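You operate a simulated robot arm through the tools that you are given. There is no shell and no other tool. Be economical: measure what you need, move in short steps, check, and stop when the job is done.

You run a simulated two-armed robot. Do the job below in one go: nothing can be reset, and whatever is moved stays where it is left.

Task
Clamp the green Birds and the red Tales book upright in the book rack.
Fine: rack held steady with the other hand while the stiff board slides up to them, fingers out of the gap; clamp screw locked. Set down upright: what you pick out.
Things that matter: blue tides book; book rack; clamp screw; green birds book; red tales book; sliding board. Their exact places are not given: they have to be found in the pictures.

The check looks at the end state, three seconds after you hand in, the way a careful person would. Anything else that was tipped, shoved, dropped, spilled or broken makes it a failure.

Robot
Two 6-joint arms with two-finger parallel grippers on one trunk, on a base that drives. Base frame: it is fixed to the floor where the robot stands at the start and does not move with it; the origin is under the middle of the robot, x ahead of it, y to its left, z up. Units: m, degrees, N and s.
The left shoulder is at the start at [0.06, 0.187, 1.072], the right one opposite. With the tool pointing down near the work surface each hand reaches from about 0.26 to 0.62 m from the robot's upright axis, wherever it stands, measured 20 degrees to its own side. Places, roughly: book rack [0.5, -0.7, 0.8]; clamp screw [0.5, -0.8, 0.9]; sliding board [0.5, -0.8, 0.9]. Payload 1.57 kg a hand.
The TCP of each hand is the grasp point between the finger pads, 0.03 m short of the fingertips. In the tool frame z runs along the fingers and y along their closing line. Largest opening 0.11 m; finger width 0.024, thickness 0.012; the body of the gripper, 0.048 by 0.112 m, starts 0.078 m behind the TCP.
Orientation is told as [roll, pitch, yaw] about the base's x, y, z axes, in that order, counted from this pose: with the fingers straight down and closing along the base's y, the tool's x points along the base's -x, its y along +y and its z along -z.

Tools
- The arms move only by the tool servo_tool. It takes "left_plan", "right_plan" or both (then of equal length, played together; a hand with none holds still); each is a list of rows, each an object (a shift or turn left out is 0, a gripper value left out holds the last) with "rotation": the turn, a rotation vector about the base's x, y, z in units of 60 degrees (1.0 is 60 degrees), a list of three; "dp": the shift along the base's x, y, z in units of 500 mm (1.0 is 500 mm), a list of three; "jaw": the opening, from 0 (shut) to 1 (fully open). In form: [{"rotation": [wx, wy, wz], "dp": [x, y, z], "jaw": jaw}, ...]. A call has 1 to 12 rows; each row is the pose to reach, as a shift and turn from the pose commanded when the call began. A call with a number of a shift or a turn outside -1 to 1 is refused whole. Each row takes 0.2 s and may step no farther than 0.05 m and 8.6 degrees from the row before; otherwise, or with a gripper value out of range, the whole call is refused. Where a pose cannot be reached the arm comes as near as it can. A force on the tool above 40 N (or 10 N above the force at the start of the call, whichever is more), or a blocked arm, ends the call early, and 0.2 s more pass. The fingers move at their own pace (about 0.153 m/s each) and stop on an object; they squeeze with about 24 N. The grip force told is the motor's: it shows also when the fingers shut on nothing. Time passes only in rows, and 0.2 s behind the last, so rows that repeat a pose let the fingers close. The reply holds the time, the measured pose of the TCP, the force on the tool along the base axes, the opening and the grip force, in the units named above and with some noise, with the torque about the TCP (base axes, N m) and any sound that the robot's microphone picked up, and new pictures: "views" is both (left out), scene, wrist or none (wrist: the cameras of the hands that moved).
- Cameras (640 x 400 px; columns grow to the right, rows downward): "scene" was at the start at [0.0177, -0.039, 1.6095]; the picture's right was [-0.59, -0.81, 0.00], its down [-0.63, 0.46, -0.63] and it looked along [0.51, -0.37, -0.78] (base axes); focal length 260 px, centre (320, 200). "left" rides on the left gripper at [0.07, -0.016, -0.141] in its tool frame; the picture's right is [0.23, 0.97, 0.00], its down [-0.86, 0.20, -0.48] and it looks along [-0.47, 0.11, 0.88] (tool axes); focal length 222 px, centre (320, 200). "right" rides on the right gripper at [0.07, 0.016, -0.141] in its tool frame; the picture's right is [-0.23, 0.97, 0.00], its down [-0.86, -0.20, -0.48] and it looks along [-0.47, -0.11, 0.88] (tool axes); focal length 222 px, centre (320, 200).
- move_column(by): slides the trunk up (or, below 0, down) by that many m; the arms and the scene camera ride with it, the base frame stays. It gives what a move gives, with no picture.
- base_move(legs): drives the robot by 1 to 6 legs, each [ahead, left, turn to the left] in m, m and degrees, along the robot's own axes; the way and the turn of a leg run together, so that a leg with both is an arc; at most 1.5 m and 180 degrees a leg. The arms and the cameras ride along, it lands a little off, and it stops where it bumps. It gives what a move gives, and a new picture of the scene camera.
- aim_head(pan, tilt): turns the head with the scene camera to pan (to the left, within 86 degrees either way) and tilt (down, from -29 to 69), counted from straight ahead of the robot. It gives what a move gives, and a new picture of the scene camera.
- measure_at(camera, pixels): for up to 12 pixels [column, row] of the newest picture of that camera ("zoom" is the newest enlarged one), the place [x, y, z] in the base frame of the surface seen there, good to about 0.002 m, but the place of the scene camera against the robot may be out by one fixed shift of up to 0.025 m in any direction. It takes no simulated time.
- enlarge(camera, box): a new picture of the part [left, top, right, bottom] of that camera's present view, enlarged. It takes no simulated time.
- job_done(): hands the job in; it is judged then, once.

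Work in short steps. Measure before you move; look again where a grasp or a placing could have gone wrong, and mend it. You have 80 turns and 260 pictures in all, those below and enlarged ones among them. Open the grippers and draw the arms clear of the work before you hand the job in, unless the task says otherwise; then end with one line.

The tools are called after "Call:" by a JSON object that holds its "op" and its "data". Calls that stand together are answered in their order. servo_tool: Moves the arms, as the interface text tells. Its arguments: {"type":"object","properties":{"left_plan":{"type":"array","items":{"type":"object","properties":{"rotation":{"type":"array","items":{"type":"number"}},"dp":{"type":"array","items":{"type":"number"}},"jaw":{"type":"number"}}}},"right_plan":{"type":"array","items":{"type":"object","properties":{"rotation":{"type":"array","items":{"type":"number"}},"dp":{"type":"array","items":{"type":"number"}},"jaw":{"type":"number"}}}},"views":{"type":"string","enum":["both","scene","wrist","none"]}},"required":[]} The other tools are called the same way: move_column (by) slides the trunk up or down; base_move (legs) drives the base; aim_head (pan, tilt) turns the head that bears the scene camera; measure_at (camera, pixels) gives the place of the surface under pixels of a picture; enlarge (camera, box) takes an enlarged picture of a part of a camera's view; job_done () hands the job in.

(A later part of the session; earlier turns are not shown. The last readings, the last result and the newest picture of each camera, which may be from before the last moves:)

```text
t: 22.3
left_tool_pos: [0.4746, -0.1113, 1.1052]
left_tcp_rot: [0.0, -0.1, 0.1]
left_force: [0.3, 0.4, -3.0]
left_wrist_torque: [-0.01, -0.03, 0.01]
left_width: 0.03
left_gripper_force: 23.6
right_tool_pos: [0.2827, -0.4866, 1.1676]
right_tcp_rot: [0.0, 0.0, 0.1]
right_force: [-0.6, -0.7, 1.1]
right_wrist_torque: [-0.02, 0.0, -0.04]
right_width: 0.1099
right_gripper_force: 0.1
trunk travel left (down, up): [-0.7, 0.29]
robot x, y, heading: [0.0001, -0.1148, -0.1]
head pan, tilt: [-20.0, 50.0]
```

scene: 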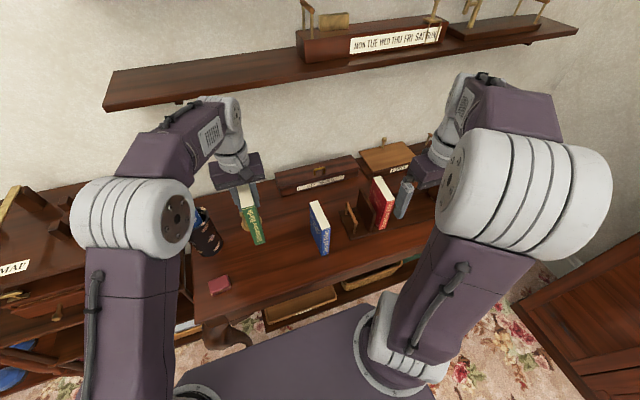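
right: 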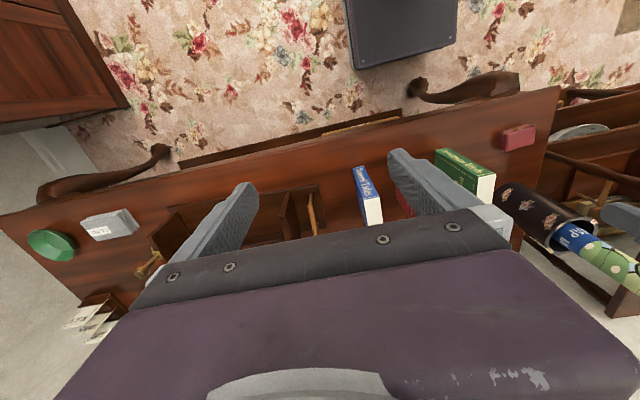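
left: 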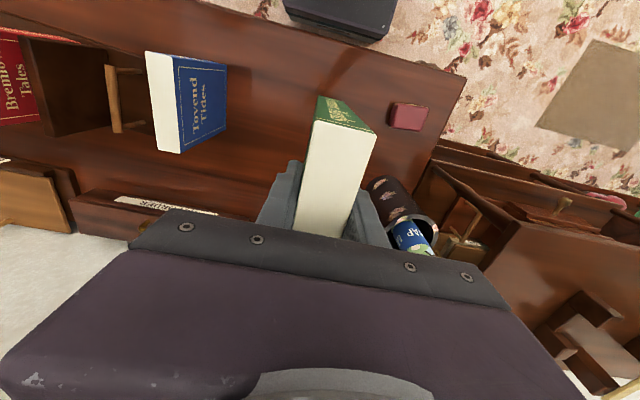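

Green is held upright. I raise it to 1.165 and drive right 0.45 m.

Call:
{"op": "servo_tool", "data": {"left_plan": [{"dp": [0, 0, 0.06]}, {"dp": [0, 0, 0.12]}], "views": "none"}}

Call:
{"op": "base_move", "data": {"legs": [[0, -0.47, 0]]}}

Call:
{"op": "servo_tool", "data": {"left_plan": [{"rotation": [0, 0, -0.063]}], "views": "both"}}

```text
t: 22.9
left_tool_pos: [0.4742, -0.1108, 1.1658]
left_tcp_rot: [0.1, 0.0, 0.0]
left_force: [0.0, 0.2, -3.6]
left_wrist_torque: [-0.02, 0.0, -0.03]
left_width: 0.0298
left_gripper_force: 24.1
right_tool_pos: [0.282, -0.4872, 1.1658]
right_tcp_rot: [0.1, 0.0, 0.1]
right_force: [0.0, 0.9, 0.2]
right_wrist_torque: [-0.01, 0.01, 0.01]
right_width: 0.1098
right_gripper_force: 0.0
trunk travel left (down, up): [-0.7, 0.29]
robot x, y, heading: [-0.0032, -0.1115, 0.2]
head pan, tilt: [-20.0, 50.0]
```

```text
t: 25.8
left_tool_pos: [0.4771, -0.5869, 1.1645]
left_tcp_rot: [-0.2, 0.0, 0.1]
left_force: [0.2, 0.3, -3.0]
left_wrist_torque: [0.01, 0.01, 0.01]
left_width: 0.03
left_gripper_force: 23.8
right_tool_pos: [0.2843, -0.9628, 1.166]
right_tcp_rot: [0.1, 0.0, 0.2]
right_force: [0.2, -0.1, 0.2]
right_wrist_torque: [0.0, -0.02, 0.0]
right_width: 0.1101
right_gripper_force: 0.0
trunk travel left (down, up): [-0.7, 0.29]
robot x, y, heading: [0.0021, -0.591, 0.2]
head pan, tilt: [-20.0, 50.0]
```

scene: 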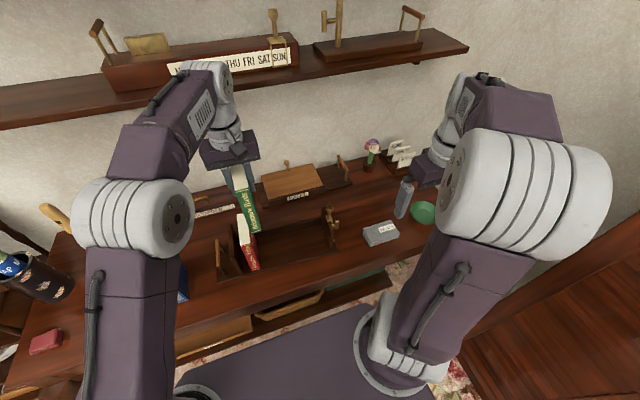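

```text
t: 26.2
left_tool_pos: [0.4765, -0.5872, 1.1643]
left_tcp_rot: [-0.1, 0.0, -3.7]
left_force: [-0.4, 0.6, -3.6]
left_wrist_torque: [-0.01, 0.02, 0.05]
left_width: 0.0301
left_gripper_force: 24.2
right_tool_pos: [0.2851, -0.9633, 1.1665]
right_tcp_rot: [-0.2, 0.0, 0.2]
right_force: [-0.4, -0.4, -0.4]
right_wrist_torque: [0.01, 0.0, -0.03]
right_width: 0.1101
right_gripper_force: 0.0
trunk travel left (down, up): [-0.7, 0.29]
robot x, y, heading: [-0.0028, -0.5886, 0.1]
head pan, tilt: [-20.0, 50.0]
```

scene: 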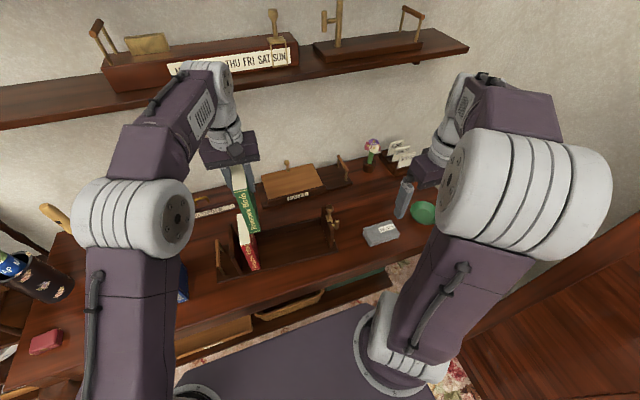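
left: 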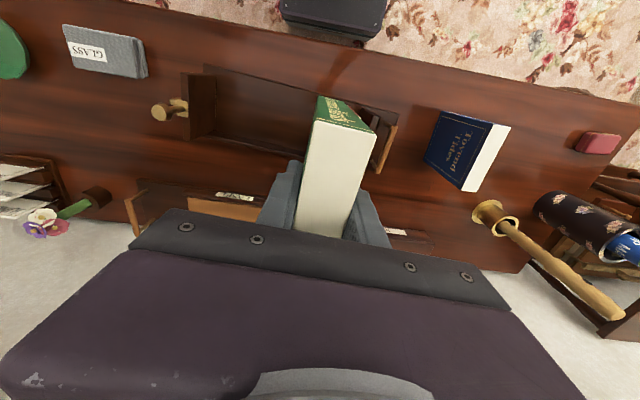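

I move to (0.494,−0.607), lower green to a bit above the rack floor beside red, and look.

Call:
{"op": "servo_tool", "data": {"left_plan": [{"dp": [0.035, -0.04, 0]}, {"dp": [0.035, -0.04, -0.09]}, {"dp": [0.035, -0.04, -0.18]}, {"dp": [0.035, -0.04, -0.27]}], "views": "wrist"}}

Call:
{"op": "enlarge", "data": {"camera": "scene", "box": [190, 160, 360, 290]}}

```text
t: 27.2
left_tool_pos: [0.494, -0.6071, 1.0295]
left_tcp_rot: [0.0, 0.0, -3.7]
left_force: [1.1, 0.2, -4.1]
left_wrist_torque: [0.02, 0.03, -0.02]
left_width: 0.0299
left_gripper_force: 23.4
right_tool_pos: [0.2857, -0.9647, 1.1658]
right_tcp_rot: [0.0, 0.2, 0.2]
right_force: [0.7, -0.2, 0.4]
right_wrist_torque: [0.02, 0.03, 0.01]
right_width: 0.11
right_gripper_force: 0.1
trunk travel left (down, up): [-0.7, 0.29]
robot x, y, heading: [0.0024, -0.5884, 0.1]
head pan, tilt: [-20.0, 50.0]
```

left: 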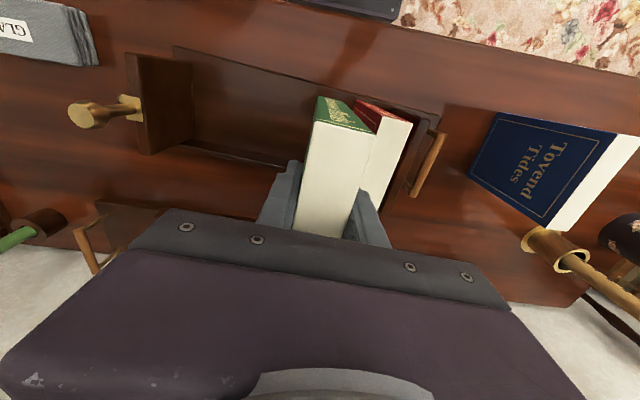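

```text
3.08 times, centred on (275, 225) of scene
```

zoom: 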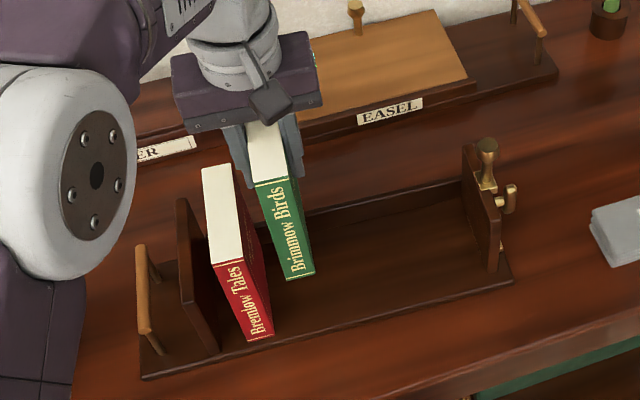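

Call:
{"op": "measure_at", "data": {"camera": "zoom", "pixels": [[212, 260], [238, 258], [206, 172], [226, 168], [287, 180], [258, 183]]}}

Call:
{"op": "measure_at", "data": {"camera": "left", "pixels": [[385, 118], [408, 122], [383, 130], [316, 126], [366, 138]]}}

```text
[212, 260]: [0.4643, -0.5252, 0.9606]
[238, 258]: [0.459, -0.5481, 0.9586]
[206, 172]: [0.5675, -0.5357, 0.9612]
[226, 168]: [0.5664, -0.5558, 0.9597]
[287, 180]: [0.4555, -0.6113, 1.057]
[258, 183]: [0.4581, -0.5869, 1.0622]
```

```text
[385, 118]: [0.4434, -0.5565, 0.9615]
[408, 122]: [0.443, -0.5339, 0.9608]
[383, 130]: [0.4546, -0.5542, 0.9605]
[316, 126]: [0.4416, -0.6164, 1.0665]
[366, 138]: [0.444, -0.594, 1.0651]
```

Gap between red and green is about 0.034 m, room for the finger. I lower to contact.

Call:
{"op": "servo_tool", "data": {"left_plan": [{"dp": [0, 0, -0.08]}, {"dp": [0, 0, -0.16]}, {"dp": [0, 0, -0.2]}, {"dp": [0, 0, -0.205]}, {"dp": [0, 0, -0.208]}], "views": "none"}}

```text
t: 28.4
left_tool_pos: [0.4932, -0.6067, 0.9239]
left_tcp_rot: [0.0, 0.0, -3.7]
left_force: [-0.3, -0.3, -3.4]
left_wrist_torque: [0.02, 0.01, 0.01]
left_width: 0.0297
left_gripper_force: 23.8
right_tool_pos: [0.2855, -0.964, 1.1661]
right_tcp_rot: [0.0, 0.0, 0.1]
right_force: [-0.9, -0.2, -0.3]
right_wrist_torque: [0.0, 0.04, 0.01]
right_width: 0.1099
right_gripper_force: 0.0
trunk travel left (down, up): [-0.7, 0.29]
robot x, y, heading: [0.0031, -0.5903, 0.3]
head pan, tilt: [-20.0, 50.0]
```

Call:
{"op": "servo_tool", "data": {"left_plan": [{"dp": [0, 0, -0.002]}, {"dp": [0, 0, -0.003]}], "views": "none"}}

```text
t: 29.0
left_tool_pos: [0.4932, -0.6066, 0.9247]
left_tcp_rot: [-0.1, -0.1, -3.7]
left_force: [-0.7, 0.2, -2.5]
left_wrist_torque: [0.02, -0.03, 0.02]
left_width: 0.0297
left_gripper_force: 24.0
right_tool_pos: [0.2846, -0.9635, 1.1655]
right_tcp_rot: [0.0, 0.0, 0.2]
right_force: [0.4, 0.2, -1.1]
right_wrist_torque: [0.0, 0.01, 0.01]
right_width: 0.1101
right_gripper_force: 0.0
trunk travel left (down, up): [-0.7, 0.29]
robot x, y, heading: [0.0013, -0.5915, 0.4]
head pan, tilt: [-20.0, 50.0]
```

Contact begins (−2.5 N). I open narrowly and rise.

Call:
{"op": "servo_tool", "data": {"left_plan": [{"dp": [0, 0, -0.001], "jaw": 0.41}, {"dp": [0, 0, -0.001]}, {"dp": [0, 0, 0.06]}, {"dp": [0, 0, 0.15]}, {"dp": [0, 0, 0.24]}, {"dp": [0, 0, 0.33]}, {"dp": [0, 0, 0.4]}], "views": "both"}}

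Call:
{"op": "enlarge", "data": {"camera": "scene", "box": [190, 160, 360, 290]}}

```text
t: 30.6
left_tool_pos: [0.4931, -0.6072, 1.1257]
left_tcp_rot: [0.0, -0.1, -3.5]
left_force: [0.4, -0.3, -0.1]
left_wrist_torque: [0.02, -0.02, 0.02]
left_width: 0.0453
left_gripper_force: 0.0
right_tool_pos: [0.2839, -0.9629, 1.1662]
right_tcp_rot: [0.0, 0.1, 0.2]
right_force: [0.0, -0.4, 0.1]
right_wrist_torque: [0.0, 0.0, -0.03]
right_width: 0.11
right_gripper_force: 0.1
trunk travel left (down, up): [-0.7, 0.29]
robot x, y, heading: [0.0014, -0.5928, 0.3]
head pan, tilt: [-20.0, 50.0]
```

scene: 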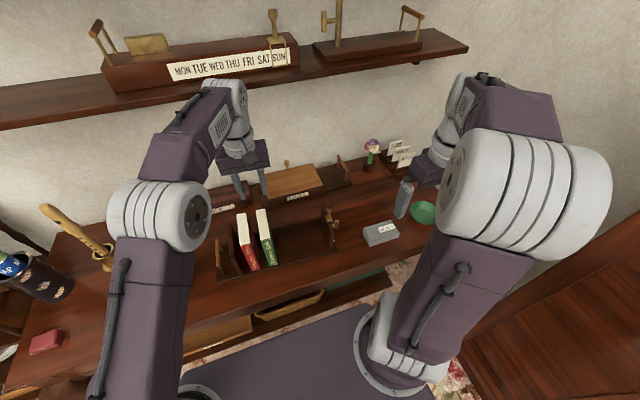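
left: 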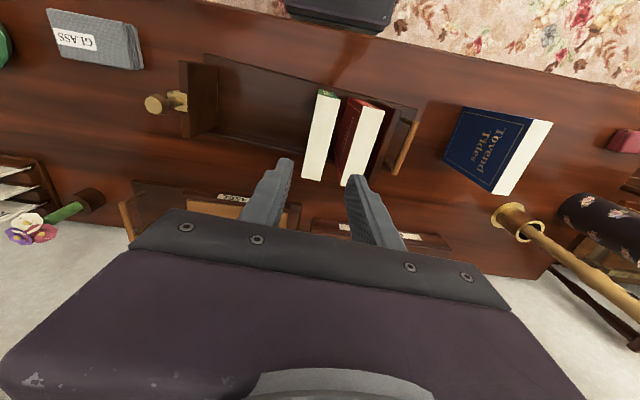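

```text
3.08 times, centred on (275, 225) of scene
```

zoom: 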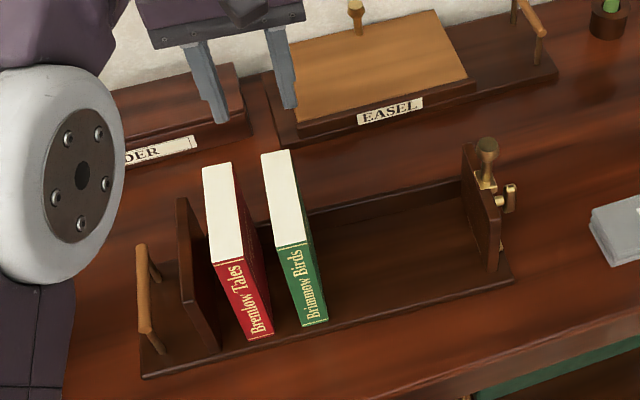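

Both books stand upright. Now I look closely at the screw and sliding board.

Call:
{"op": "enlarge", "data": {"camera": "scene", "box": [305, 190, 345, 240]}}

Call:
{"op": "enlarge", "data": {"camera": "left", "box": [130, 50, 230, 150]}}

Call:
{"op": "enlarge", "data": {"camera": "right", "box": [300, 100, 620, 300]}}

```text
8.00 times, centred on (325, 215) of scene
```

zoom: 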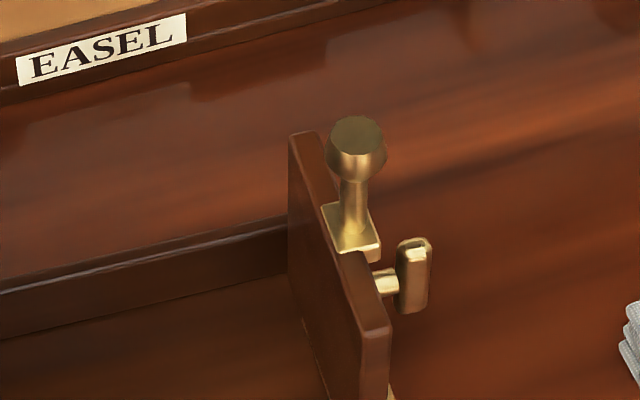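

```text
4.00 times, centred on (180, 100) of left
```

zoom: 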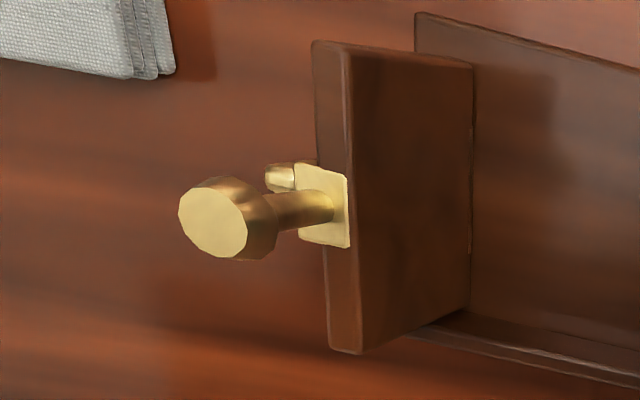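

```text
2.00 times, centred on (460, 200) of right
```

zoom: 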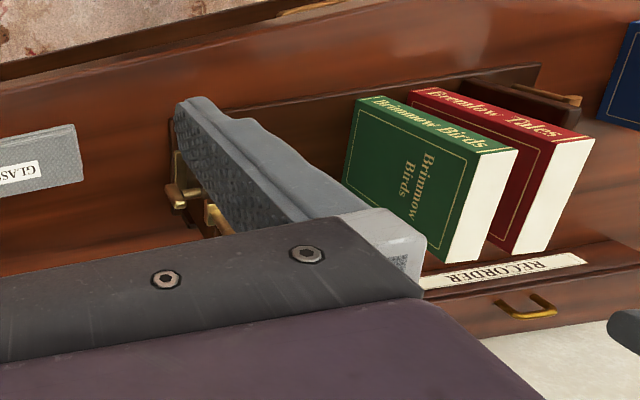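

The post with the knob on the board's bracket is the push handle; the clamp screw sticks out of the board's outer face with a short wing. I drive right 0.3 m to see that outer face.

Call:
{"op": "base_move", "data": {"legs": [[0, -0.33, 0]]}}

Call:
{"op": "aim_head", "data": {"pan": 10, "tilt": 50}}

```text
t: 32.8
left_tool_pos: [0.4953, -0.9369, 1.1253]
left_tcp_rot: [-0.1, 0.1, -3.7]
left_force: [-0.2, 0.0, -1.3]
left_wrist_torque: [0.0, 0.0, -0.03]
left_width: 0.0452
left_gripper_force: 0.1
right_tool_pos: [0.284, -1.2932, 1.1675]
right_tcp_rot: [-0.1, 0.0, 0.0]
right_force: [0.7, -0.4, 0.6]
right_wrist_torque: [-0.03, 0.0, 0.01]
right_width: 0.1101
right_gripper_force: 0.0
trunk travel left (down, up): [-0.7, 0.29]
robot x, y, heading: [-0.0002, -0.9212, 0.0]
head pan, tilt: [-20.0, 50.0]
```

scene: 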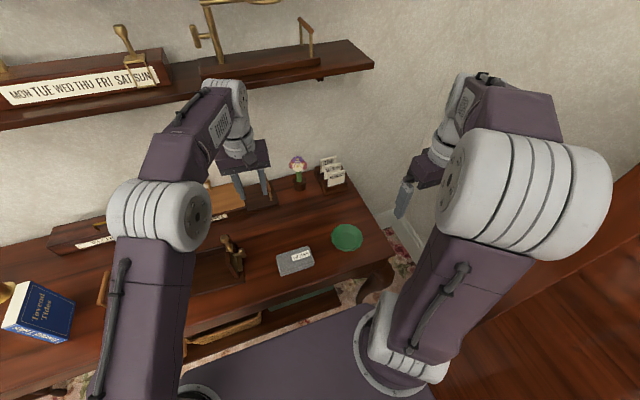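

```text
t: 33.7
left_tool_pos: [0.4943, -0.9375, 1.1245]
left_tcp_rot: [0.0, 0.0, -3.8]
left_force: [0.6, 0.3, 0.0]
left_wrist_torque: [-0.03, -0.01, 0.0]
left_width: 0.0452
left_gripper_force: 0.0
right_tool_pos: [0.2832, -1.2943, 1.1661]
right_tcp_rot: [0.0, 0.0, -0.1]
right_force: [1.1, -0.3, 0.4]
right_wrist_torque: [0.01, -0.01, -0.01]
right_width: 0.1099
right_gripper_force: 0.1
trunk travel left (down, up): [-0.7, 0.29]
robot x, y, heading: [0.0015, -0.9191, -0.1]
head pan, tilt: [10.0, 50.0]
```

scene: 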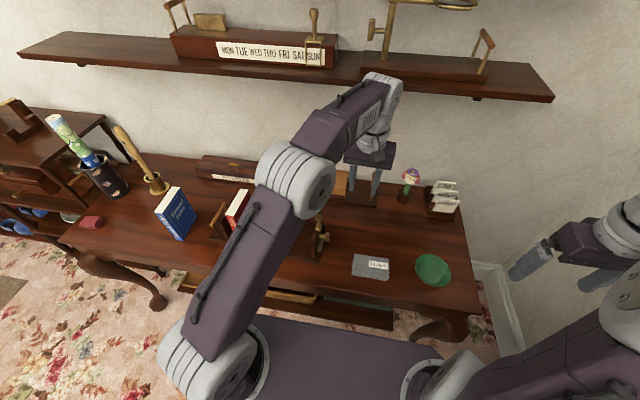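

Call:
{"op": "enlarge", "data": {"camera": "scene", "box": [295, 200, 345, 265]}}

Call:
{"op": "enlarge", "data": {"camera": "left", "box": [300, 0, 640, 212]}}

```text
6.15 times, centred on (320, 232) of scene
```

zoom: 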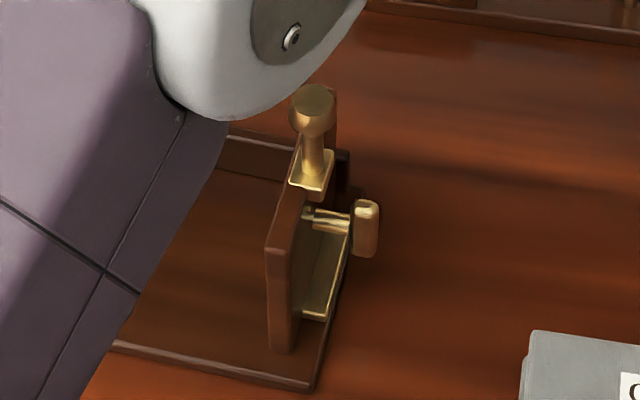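

```text
1.88 times, centred on (470, 106) of left
```

zoom: 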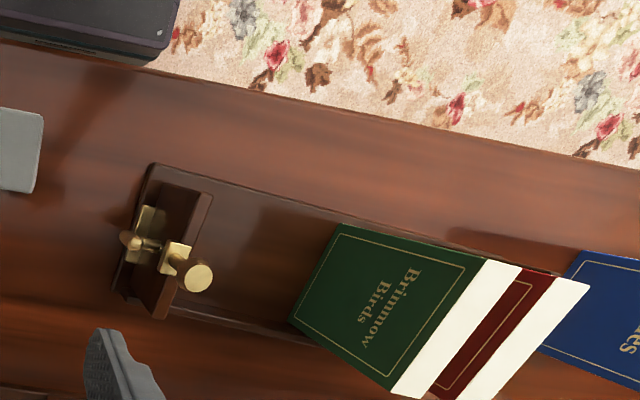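

Now clear: push handle (post with knob) on top, and on the outer face a brass footed bracket with a horizontal screw carrying a short upright wing. I go back so that the left hand reaches the hand bar and the right hand the sliding board.

Call:
{"op": "base_move", "data": {"legs": [[0, 0.32, 0]]}}

Call:
{"op": "servo_tool", "data": {"left_plan": [{"dp": [0, 0.09, 0.0]}, {"dp": [0, 0.18, 0]}, {"dp": [-0.02, 0.27, 0]}, {"dp": [-0.04, 0.35, 0]}, {"dp": [-0.04, 0.35, 0]}, {"dp": [-0.04, 0.35, 0]}, {"dp": [-0.04, 0.35, 0]}, {"dp": [-0.04, 0.35, 0]}, {"dp": [-0.04, 0.35, 0]}, {"dp": [-0.04, 0.35, 0]}, {"dp": [-0.04, 0.35, 0]}], "right_plan": [{"rotation": [0, 0, -0.14]}, {"rotation": [0, 0, -0.28]}, {"rotation": [0, 0, -0.42]}, {"rotation": [0, 0, -0.56]}, {"rotation": [0, 0, -0.7]}, {"rotation": [0, 0, -0.84]}, {"rotation": [0, 0, -0.98]}, {"rotation": [0, 0, -1.0], "dp": [0.06, 0.04, 0]}, {"rotation": [0, 0, -1.0], "dp": [0.12, 0.08, 0]}, {"rotation": [0, 0, -1.0], "dp": [0.2, 0.1, 0]}, {"rotation": [0, 0, -1.0], "dp": [0.26, 0.12, 0]}], "views": "both"}}

```text
t: 35.9
left_tool_pos: [0.4941, -0.6154, 1.1255]
left_tcp_rot: [0.0, 0.0, -3.9]
left_force: [0.0, -1.6, -1.2]
left_wrist_torque: [0.0, -0.01, 0.0]
left_width: 0.0449
left_gripper_force: 0.1
right_tool_pos: [0.2831, -0.9729, 1.1653]
right_tcp_rot: [0.0, 0.0, -0.2]
right_force: [0.5, 0.0, -0.6]
right_wrist_torque: [0.01, -0.01, 0.04]
right_width: 0.1101
right_gripper_force: 0.0
trunk travel left (down, up): [-0.7, 0.29]
robot x, y, heading: [-0.0004, -0.5968, 0.1]
head pan, tilt: [10.0, 50.0]
```

scene: 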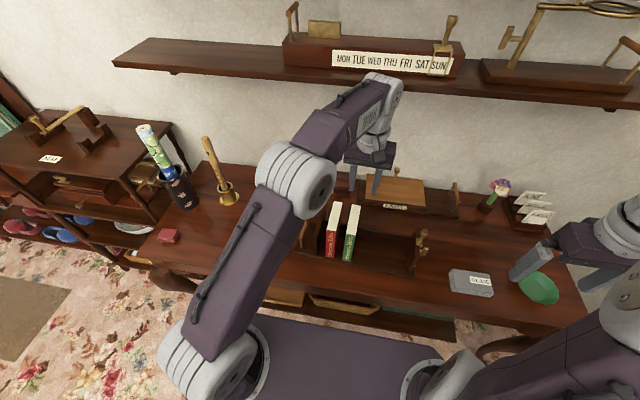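

```text
t: 38.3
left_tool_pos: [0.476, -0.4436, 1.1246]
left_tcp_rot: [0.0, 0.1, -3.9]
left_force: [1.0, -0.7, 0.0]
left_wrist_torque: [0.04, 0.03, 0.0]
left_width: 0.0449
left_gripper_force: 0.1
right_tool_pos: [0.4155, -0.9124, 1.1677]
right_tcp_rot: [-0.1, 0.1, -60.1]
right_force: [-0.1, 0.3, 0.0]
right_wrist_torque: [0.02, 0.06, 0.01]
right_width: 0.1104
right_gripper_force: 0.1
trunk travel left (down, up): [-0.7, 0.29]
robot x, y, heading: [0.0034, -0.6002, -0.1]
head pan, tilt: [10.0, 50.0]
```

scene: 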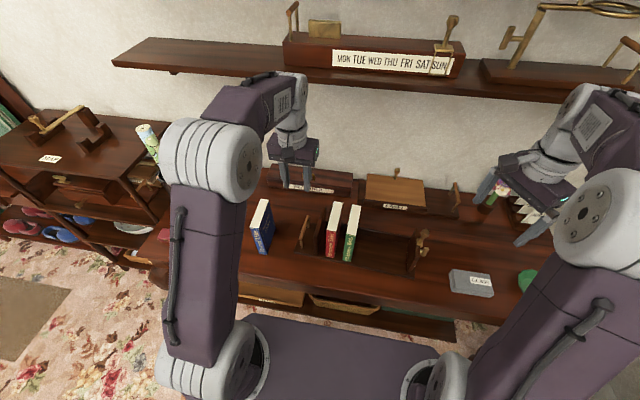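
right: 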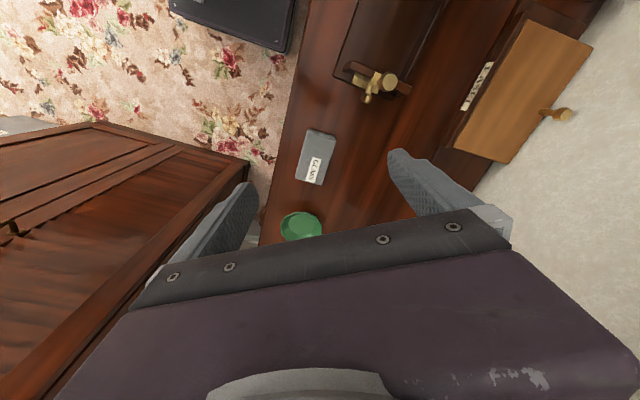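
left: 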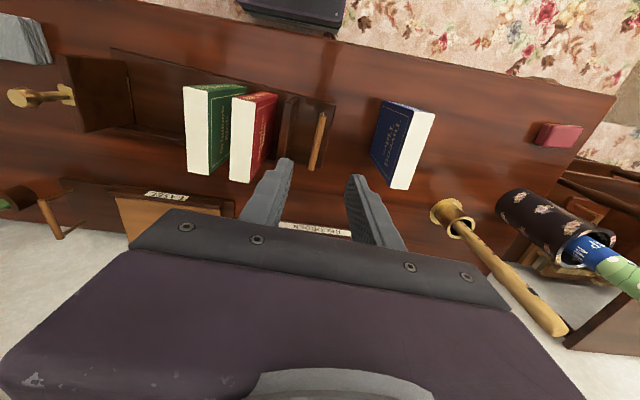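

I measure the hand bar (left picture ~(318,140)) and the screw parts (right picture ~(375,85)).

Call:
{"op": "measure_at", "data": {"camera": "left", "pixels": [[322, 117], [318, 142], [313, 166], [291, 102], [285, 160], [270, 100], [306, 125]]}}

Call:
{"op": "enlarge", "data": {"camera": "right", "box": [320, 40, 440, 115]}}

Call:
{"op": "enlarge", "data": {"camera": "left", "box": [160, 60, 400, 210]}}

```text
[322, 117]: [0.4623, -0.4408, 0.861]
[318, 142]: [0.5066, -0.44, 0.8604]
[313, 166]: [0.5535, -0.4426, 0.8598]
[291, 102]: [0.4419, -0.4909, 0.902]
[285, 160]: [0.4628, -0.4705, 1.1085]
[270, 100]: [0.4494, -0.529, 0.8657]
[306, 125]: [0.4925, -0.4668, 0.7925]
```

```text
5.33 times, centred on (380, 78) of right
```

zoom: 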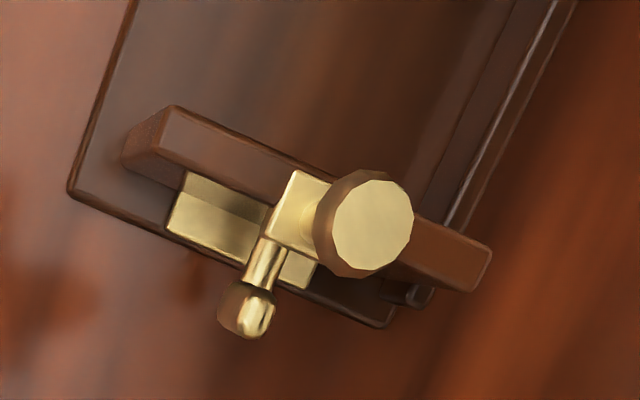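

```text
2.67 times, centred on (280, 135) of left
```

zoom: 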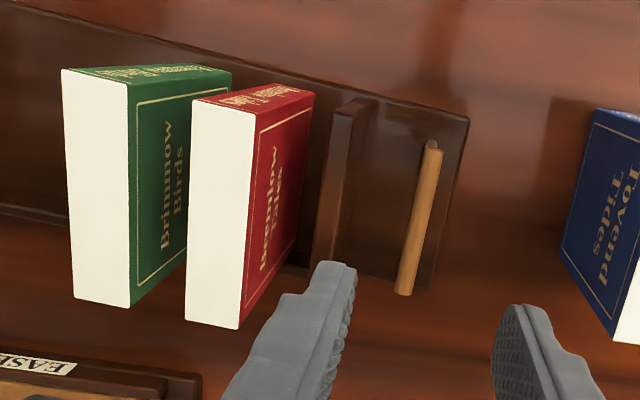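

The bar runs x 0.455–0.555 at y≈−0.441, z 0.86. I measure the screw parts in the right view and take hold of the bar with the left hand.

Call:
{"op": "enlarge", "data": {"camera": "right", "box": [320, 40, 440, 115]}}

Call:
{"op": "measure_at", "data": {"camera": "zoom", "pixels": [[372, 225], [298, 205], [265, 265], [252, 315], [215, 220], [170, 115], [150, 150], [470, 270], [235, 170], [480, 245], [245, 300], [340, 180]]}}

Call:
{"op": "servo_tool", "data": {"left_plan": [{"dp": [0.062, 0.004, -0.08]}, {"dp": [0.062, 0.004, -0.17]}, {"dp": [0.062, 0.004, -0.26]}, {"dp": [0.062, 0.004, -0.35]}, {"dp": [0.062, 0.004, -0.44]}, {"dp": [0.062, 0.004, -0.51]}, {"dp": [0.062, 0.004, -0.545]}], "views": "both"}}

```text
5.33 times, centred on (380, 78) of right
```

zoom: 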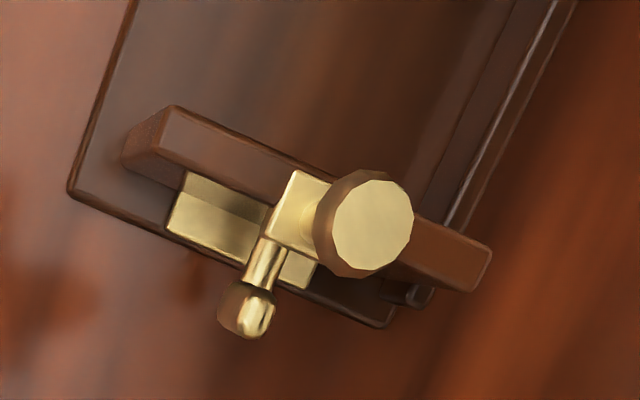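

```text
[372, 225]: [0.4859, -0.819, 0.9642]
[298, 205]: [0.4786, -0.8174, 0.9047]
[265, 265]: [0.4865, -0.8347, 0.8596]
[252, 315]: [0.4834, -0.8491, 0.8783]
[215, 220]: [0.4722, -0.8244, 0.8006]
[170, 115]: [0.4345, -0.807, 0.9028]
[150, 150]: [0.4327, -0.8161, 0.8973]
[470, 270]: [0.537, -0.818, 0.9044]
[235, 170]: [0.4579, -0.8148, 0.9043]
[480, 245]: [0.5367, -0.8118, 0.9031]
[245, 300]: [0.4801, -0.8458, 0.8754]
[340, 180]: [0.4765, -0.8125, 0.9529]
```

```text
refused: row 1 steps farther than a row can; nothing moved
```

One row was just too long; I split it.

Call:
{"op": "servo_tool", "data": {"left_plan": [{"dp": [0.062, 0.004, 0]}, {"dp": [0.062, 0.004, -0.09]}, {"dp": [0.062, 0.004, -0.18]}, {"dp": [0.062, 0.004, -0.27]}, {"dp": [0.062, 0.004, -0.36]}, {"dp": [0.062, 0.004, -0.44]}, {"dp": [0.062, 0.004, -0.51]}, {"dp": [0.062, 0.004, -0.545]}], "views": "both"}}

```text
t: 40.1
left_tool_pos: [0.5059, -0.4388, 0.8528]
left_tcp_rot: [0.1, -0.1, -3.9]
left_force: [-0.8, 0.2, -0.8]
left_wrist_torque: [-0.01, -0.01, 0.01]
left_width: 0.0451
left_gripper_force: 0.1
right_tool_pos: [0.4135, -0.9126, 1.1674]
right_tcp_rot: [0.0, 0.0, -60.1]
right_force: [0.1, 0.1, -0.3]
right_wrist_torque: [0.01, -0.01, 0.05]
right_width: 0.11
right_gripper_force: 0.0
trunk travel left (down, up): [-0.7, 0.29]
robot x, y, heading: [0.0004, -0.5991, -0.1]
head pan, tilt: [10.0, 50.0]
```

scene: 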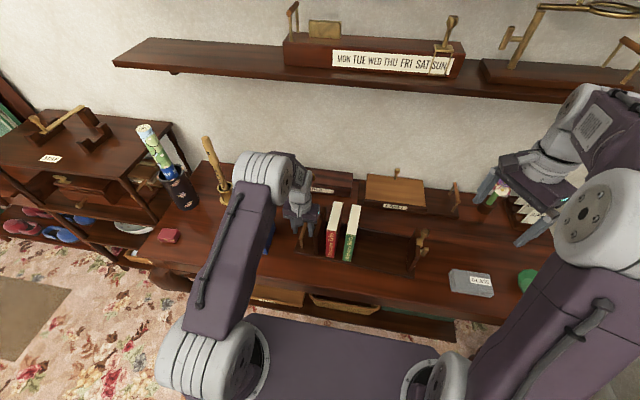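
left: 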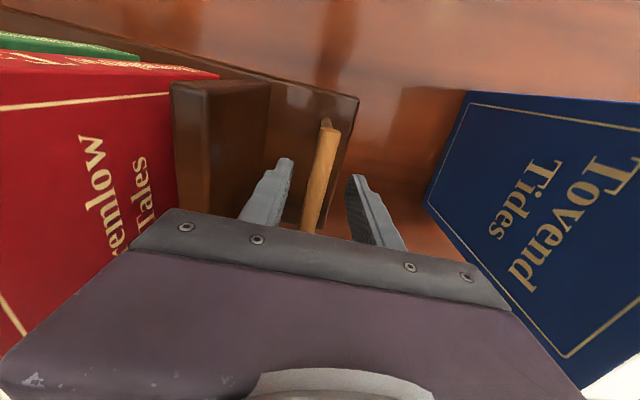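

The bar is between the left fingers. I close on it, while the right hand finishes its turn to yaw −93.8°.

Call:
{"op": "servo_tool", "data": {"left_plan": [{"dp": [0, -0.004, 0], "jaw": 0}, {"dp": [0, -0.004, 0]}, {"dp": [0, -0.004, 0]}, {"dp": [0, -0.004, 0]}, {"dp": [0, -0.004, 0]}, {"dp": [0, -0.004, 0]}], "right_plan": [{"rotation": [0, 0, -0.14]}, {"rotation": [0, 0, -0.28]}, {"rotation": [0, 0, -0.42]}, {"rotation": [0, 0, -0.56]}, {"rotation": [0, 0, -0.56], "dp": [0.07, 0.06, 0]}, {"rotation": [0, 0, -0.56], "dp": [0.145, 0.1, 0]}], "views": "both"}}

```text
t: 41.5
left_tool_pos: [0.5053, -0.4399, 0.8518]
left_tcp_rot: [-0.1, 0.3, -3.8]
left_force: [1.2, 1.4, 0.6]
left_wrist_torque: [0.01, 0.78, 0.1]
left_width: 0.0146
left_gripper_force: 23.9
right_tool_pos: [0.486, -0.8624, 1.168]
right_tcp_rot: [-0.1, 0.0, -93.8]
right_force: [0.1, 0.1, -0.2]
right_wrist_torque: [0.02, -0.02, -0.01]
right_width: 0.1099
right_gripper_force: 0.0
trunk travel left (down, up): [-0.7, 0.29]
robot x, y, heading: [-0.0023, -0.5994, -0.1]
head pan, tilt: [10.0, 50.0]
```

scene: 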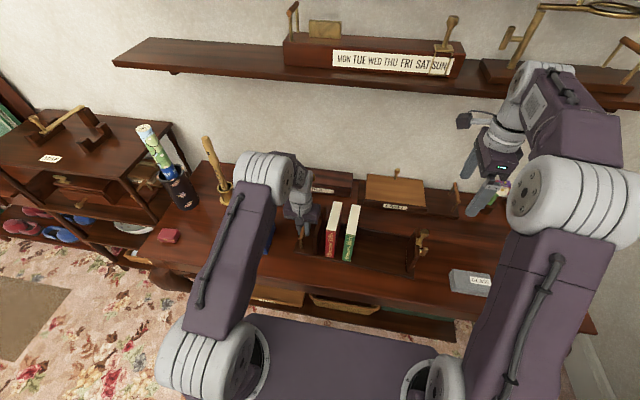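
right: 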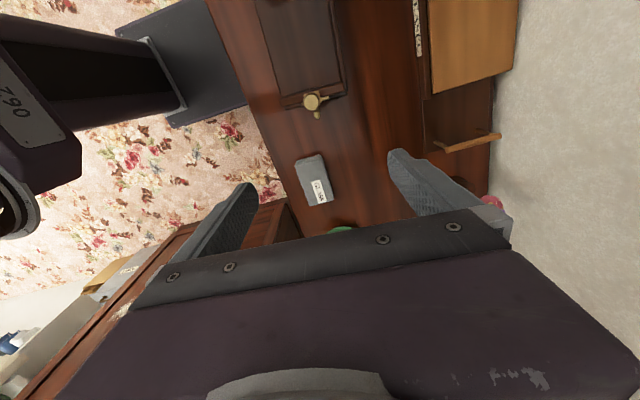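
left: 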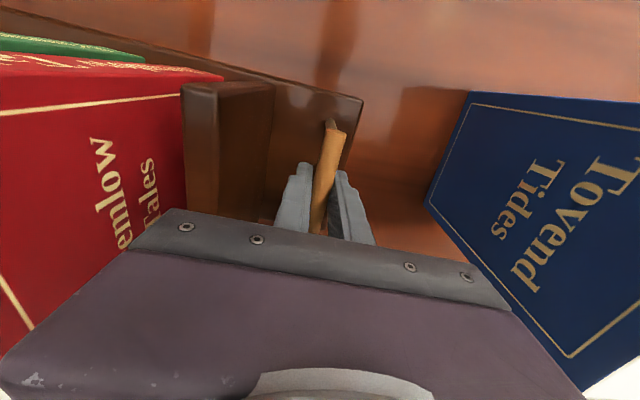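

The bar is held. I re-measure the knob and the wing from the right hand's new view.

Call:
{"op": "enlarge", "data": {"camera": "right", "box": [270, 70, 370, 130]}}

Call:
{"op": "measure_at", "data": {"camera": "right", "pixels": [[312, 101], [315, 112], [325, 98], [335, 96], [285, 105], [320, 165], [300, 75]]}}

```text
6.40 times, centred on (320, 100) of right
```

zoom: 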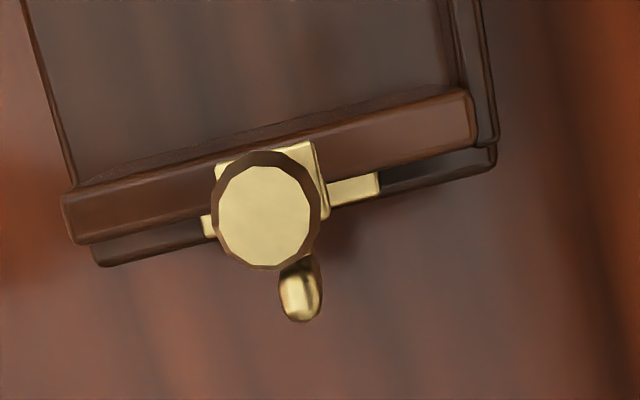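

```text
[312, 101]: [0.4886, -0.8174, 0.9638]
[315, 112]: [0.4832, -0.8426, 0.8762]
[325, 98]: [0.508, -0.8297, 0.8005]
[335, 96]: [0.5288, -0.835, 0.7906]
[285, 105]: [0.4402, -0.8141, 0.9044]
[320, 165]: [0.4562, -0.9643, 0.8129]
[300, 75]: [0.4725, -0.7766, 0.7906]
```

The knob is centred at (0.488,−0.8185), top z 0.964. I bring the right hand down around it, set a little outward so the fingers stay behind the board's inner face, and look before closing.

Call:
{"op": "servo_tool", "data": {"right_plan": [{"dp": [0.002, 0.074, 0], "jaw": 0.6}, {"dp": [0.002, 0.074, -0.09]}, {"dp": [0.002, 0.074, -0.18]}, {"dp": [0.002, 0.074, -0.27]}, {"dp": [0.002, 0.074, -0.35]}, {"dp": [0.002, 0.074, -0.42]}, {"dp": [0.002, 0.074, -0.45]}], "views": "both"}}

Call:
{"op": "enlarge", "data": {"camera": "scene", "box": [290, 150, 510, 290]}}

```text
t: 43.1
left_tool_pos: [0.5047, -0.4415, 0.852]
left_tcp_rot: [0.0, -0.1, -3.9]
left_force: [0.0, 2.3, 0.5]
left_wrist_torque: [0.02, -0.19, 0.16]
left_width: 0.0148
left_gripper_force: 24.0
right_tool_pos: [0.4868, -0.8255, 0.9408]
right_tcp_rot: [0.0, 0.0, -93.7]
right_force: [0.4, 0.0, 0.1]
right_wrist_torque: [-0.01, 0.0, -0.01]
right_width: 0.0661
right_gripper_force: 0.0
trunk travel left (down, up): [-0.7, 0.29]
robot x, y, heading: [0.0054, -0.5947, -0.2]
head pan, tilt: [10.0, 50.0]
```

scene: 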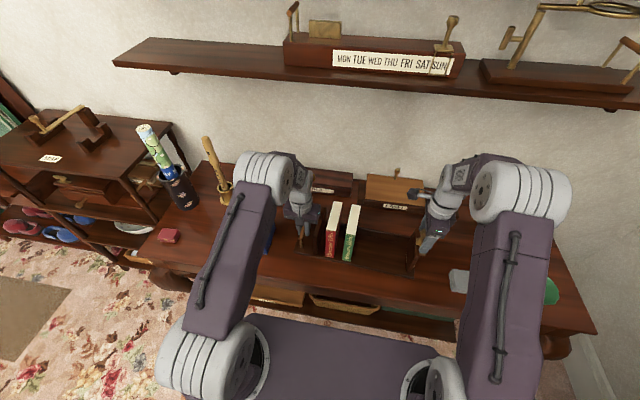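
right: 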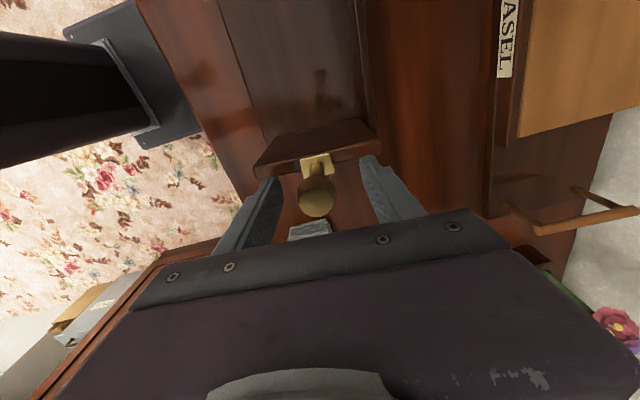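

```text
2.86 times, centred on (400, 220) of scene
```

zoom: 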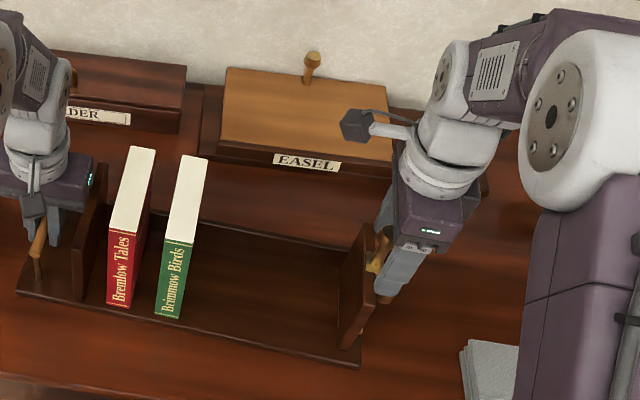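

The right camera boom points left and would run into the left hand when the board closes up. Better: back the right hand out, tilt it 60° so its fingers come from the outside, straddle the screw and push the board's outer face. I lift clear first and tilt.

Call:
{"op": "servo_tool", "data": {"right_plan": [{"dp": [0, 0, 0.08]}, {"dp": [0, 0, 0.16]}, {"dp": [0, -0.06, 0.22]}, {"dp": [0, -0.12, 0.24], "rotation": [0.13, -0.0086, 0]}, {"dp": [0, -0.18, 0.24], "rotation": [0.26, -0.017, 0]}, {"dp": [0, -0.22, 0.24], "rotation": [0.39, -0.026, 0]}, {"dp": [0, -0.24, 0.24], "rotation": [0.52, -0.034, 0]}, {"dp": [0, -0.24, 0.24], "rotation": [0.65, -0.043, 0]}, {"dp": [0, -0.24, 0.24], "rotation": [0.78, -0.051, 0]}, {"dp": [0, -0.24, 0.24], "rotation": [0.9, -0.059, 0]}, {"dp": [0, -0.24, 0.24], "rotation": [1.0, -0.066, 0]}], "views": "both"}}

```text
t: 45.5
left_tool_pos: [0.5054, -0.4415, 0.8526]
left_tcp_rot: [0.1, 0.0, -3.9]
left_force: [1.2, 3.0, 0.4]
left_wrist_torque: [0.08, -0.03, 0.14]
left_width: 0.0149
left_gripper_force: 23.8
right_tool_pos: [0.477, -0.9347, 1.0603]
right_tcp_rot: [0.3, 60.2, -93.5]
right_force: [-0.8, 0.2, -0.3]
right_wrist_torque: [0.02, -0.01, -0.02]
right_width: 0.066
right_gripper_force: 0.0
right hand out of reach, approached as far as the arm can: row 10, 11
trunk travel left (down, up): [-0.7, 0.29]
robot x, y, heading: [0.0021, -0.5973, -0.0]
head pan, tilt: [10.0, 50.0]
```

scene: 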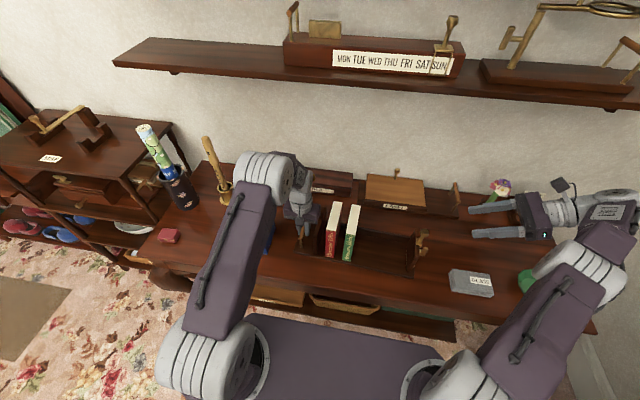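
right: 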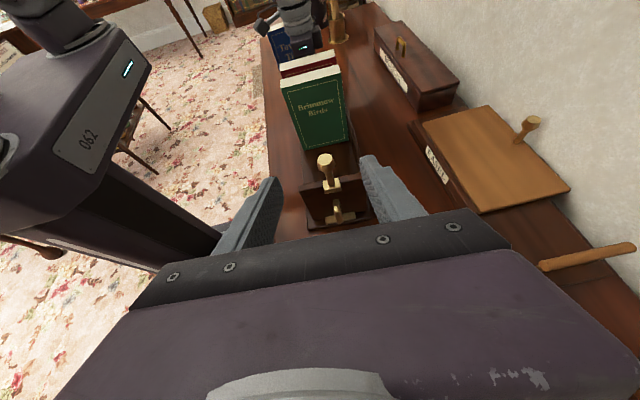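

Nearly there, a centimetre short at that spot, but it becomes reachable closer in. This view shows the board's outer face at (335,200); I enlarge and measure it.

Call:
{"op": "enlarge", "data": {"camera": "right", "box": [270, 130, 400, 230]}}

Call:
{"op": "measure_at", "data": {"camera": "right", "pixels": [[336, 208], [336, 214], [315, 212], [355, 208], [325, 160], [330, 184], [325, 220], [345, 220], [475, 285], [290, 160]]}}

```text
4.00 times, centred on (335, 180) of right
```

zoom: 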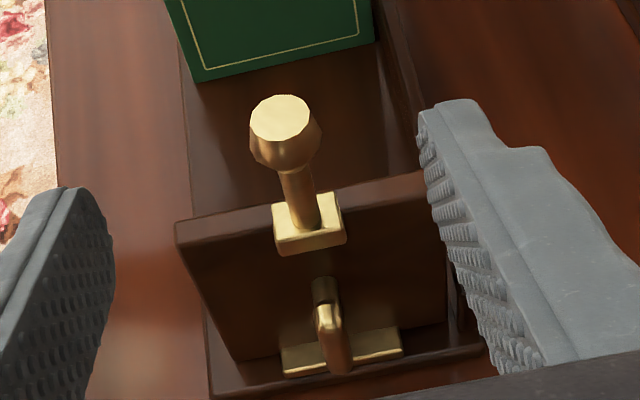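

```text
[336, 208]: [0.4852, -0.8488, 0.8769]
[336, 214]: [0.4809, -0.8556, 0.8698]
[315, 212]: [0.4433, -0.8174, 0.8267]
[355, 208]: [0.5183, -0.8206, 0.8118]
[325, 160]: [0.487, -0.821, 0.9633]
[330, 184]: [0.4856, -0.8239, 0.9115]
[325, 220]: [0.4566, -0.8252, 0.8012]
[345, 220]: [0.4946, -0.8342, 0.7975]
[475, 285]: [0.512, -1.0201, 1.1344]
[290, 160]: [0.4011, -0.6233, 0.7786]
```

I descend behind the board with the fingers straddling the screw, stopping about 2 cm short of the outer face.

Call:
{"op": "servo_tool", "data": {"right_plan": [{"dp": [-0.006, 0.06, -0.06]}, {"dp": [-0.006, 0.1, -0.13]}, {"dp": [-0.006, 0.12, -0.22]}, {"dp": [-0.006, 0.12, -0.3]}, {"dp": [-0.006, 0.12, -0.378]}], "views": "both"}}

Call:
{"op": "enlarge", "data": {"camera": "right", "box": [200, 60, 440, 230]}}

Call:
{"op": "enlarge", "data": {"camera": "scene", "box": [380, 190, 560, 310]}}

```text
t: 46.7
left_tool_pos: [0.5045, -0.4428, 0.8524]
left_tcp_rot: [-0.1, 0.0, -3.9]
left_force: [0.3, 2.4, 1.6]
left_wrist_torque: [0.14, -0.1, 0.17]
left_width: 0.0148
left_gripper_force: 23.9
right_tool_pos: [0.475, -0.876, 0.8692]
right_tcp_rot: [0.2, 60.1, -93.6]
right_force: [-0.2, 0.1, 1.0]
right_wrist_torque: [0.02, 0.0, -0.01]
right_width: 0.0656
right_gripper_force: 0.0
trunk travel left (down, up): [-0.7, 0.29]
robot x, y, heading: [0.0004, -0.5987, -0.2]
head pan, tilt: [10.0, 50.0]
```

scene: 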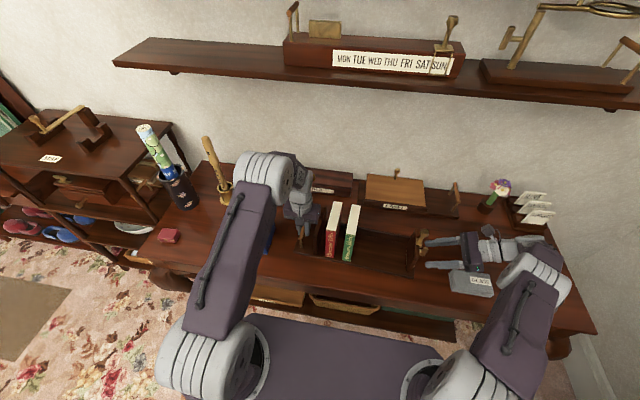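
right: 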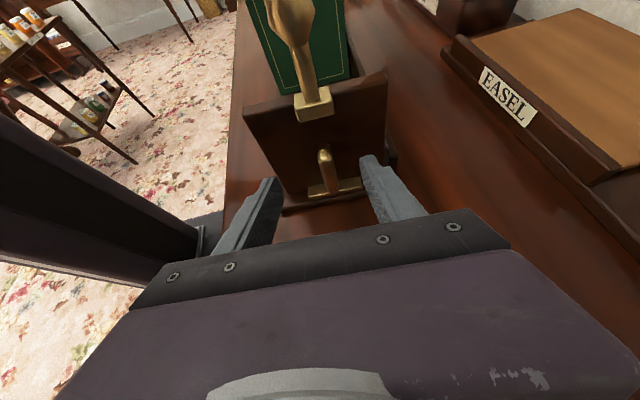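

```text
2.35 times, centred on (320, 145) of right
```

zoom: 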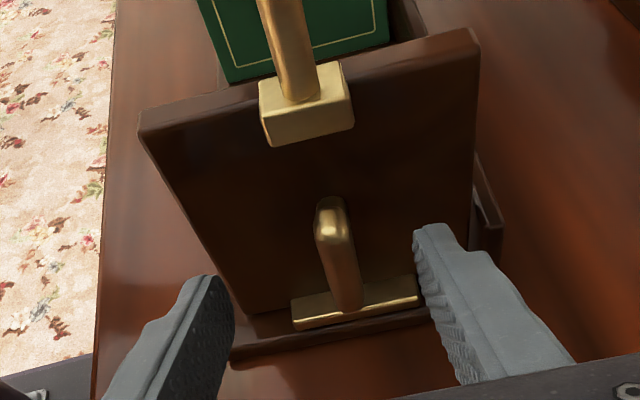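

```text
3.33 times, centred on (470, 250) of scene
```

zoom: 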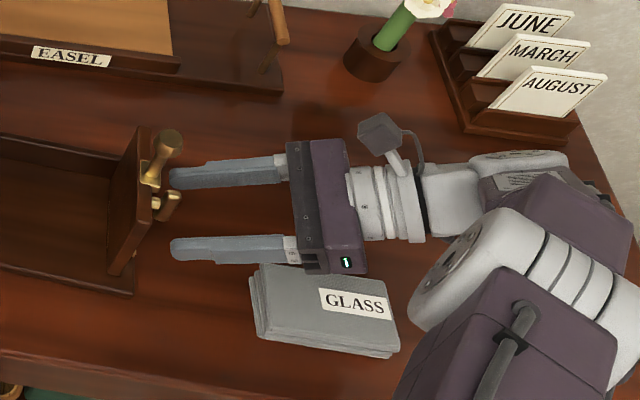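

The fingers straddle the wing. Before pushing I check that the forearm stays above the GLASS stack.

Call:
{"op": "measure_at", "data": {"camera": "zoom", "pixels": [[420, 300], [440, 270], [415, 330], [340, 265], [320, 290], [380, 345], [260, 275], [270, 335], [400, 200], [440, 190], [410, 370]]}}

Call:
{"op": "measure_at", "data": {"camera": "right", "pixels": [[325, 155], [328, 165], [330, 175], [325, 190], [355, 185], [275, 130], [380, 110], [335, 192]]}}

```text
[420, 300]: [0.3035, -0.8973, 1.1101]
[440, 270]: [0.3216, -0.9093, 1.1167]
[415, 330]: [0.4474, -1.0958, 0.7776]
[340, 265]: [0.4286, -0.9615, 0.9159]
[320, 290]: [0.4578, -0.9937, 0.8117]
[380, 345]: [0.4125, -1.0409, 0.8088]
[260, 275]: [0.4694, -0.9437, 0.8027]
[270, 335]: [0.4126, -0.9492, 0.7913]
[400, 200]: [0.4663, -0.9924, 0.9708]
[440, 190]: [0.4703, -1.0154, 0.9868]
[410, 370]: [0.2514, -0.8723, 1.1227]
```

```text
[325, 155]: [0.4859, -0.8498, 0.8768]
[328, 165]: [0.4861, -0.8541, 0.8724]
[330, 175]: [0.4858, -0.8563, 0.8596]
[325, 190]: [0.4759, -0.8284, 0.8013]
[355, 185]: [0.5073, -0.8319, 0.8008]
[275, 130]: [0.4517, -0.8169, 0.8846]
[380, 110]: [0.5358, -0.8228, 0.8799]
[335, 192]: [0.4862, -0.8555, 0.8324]
```

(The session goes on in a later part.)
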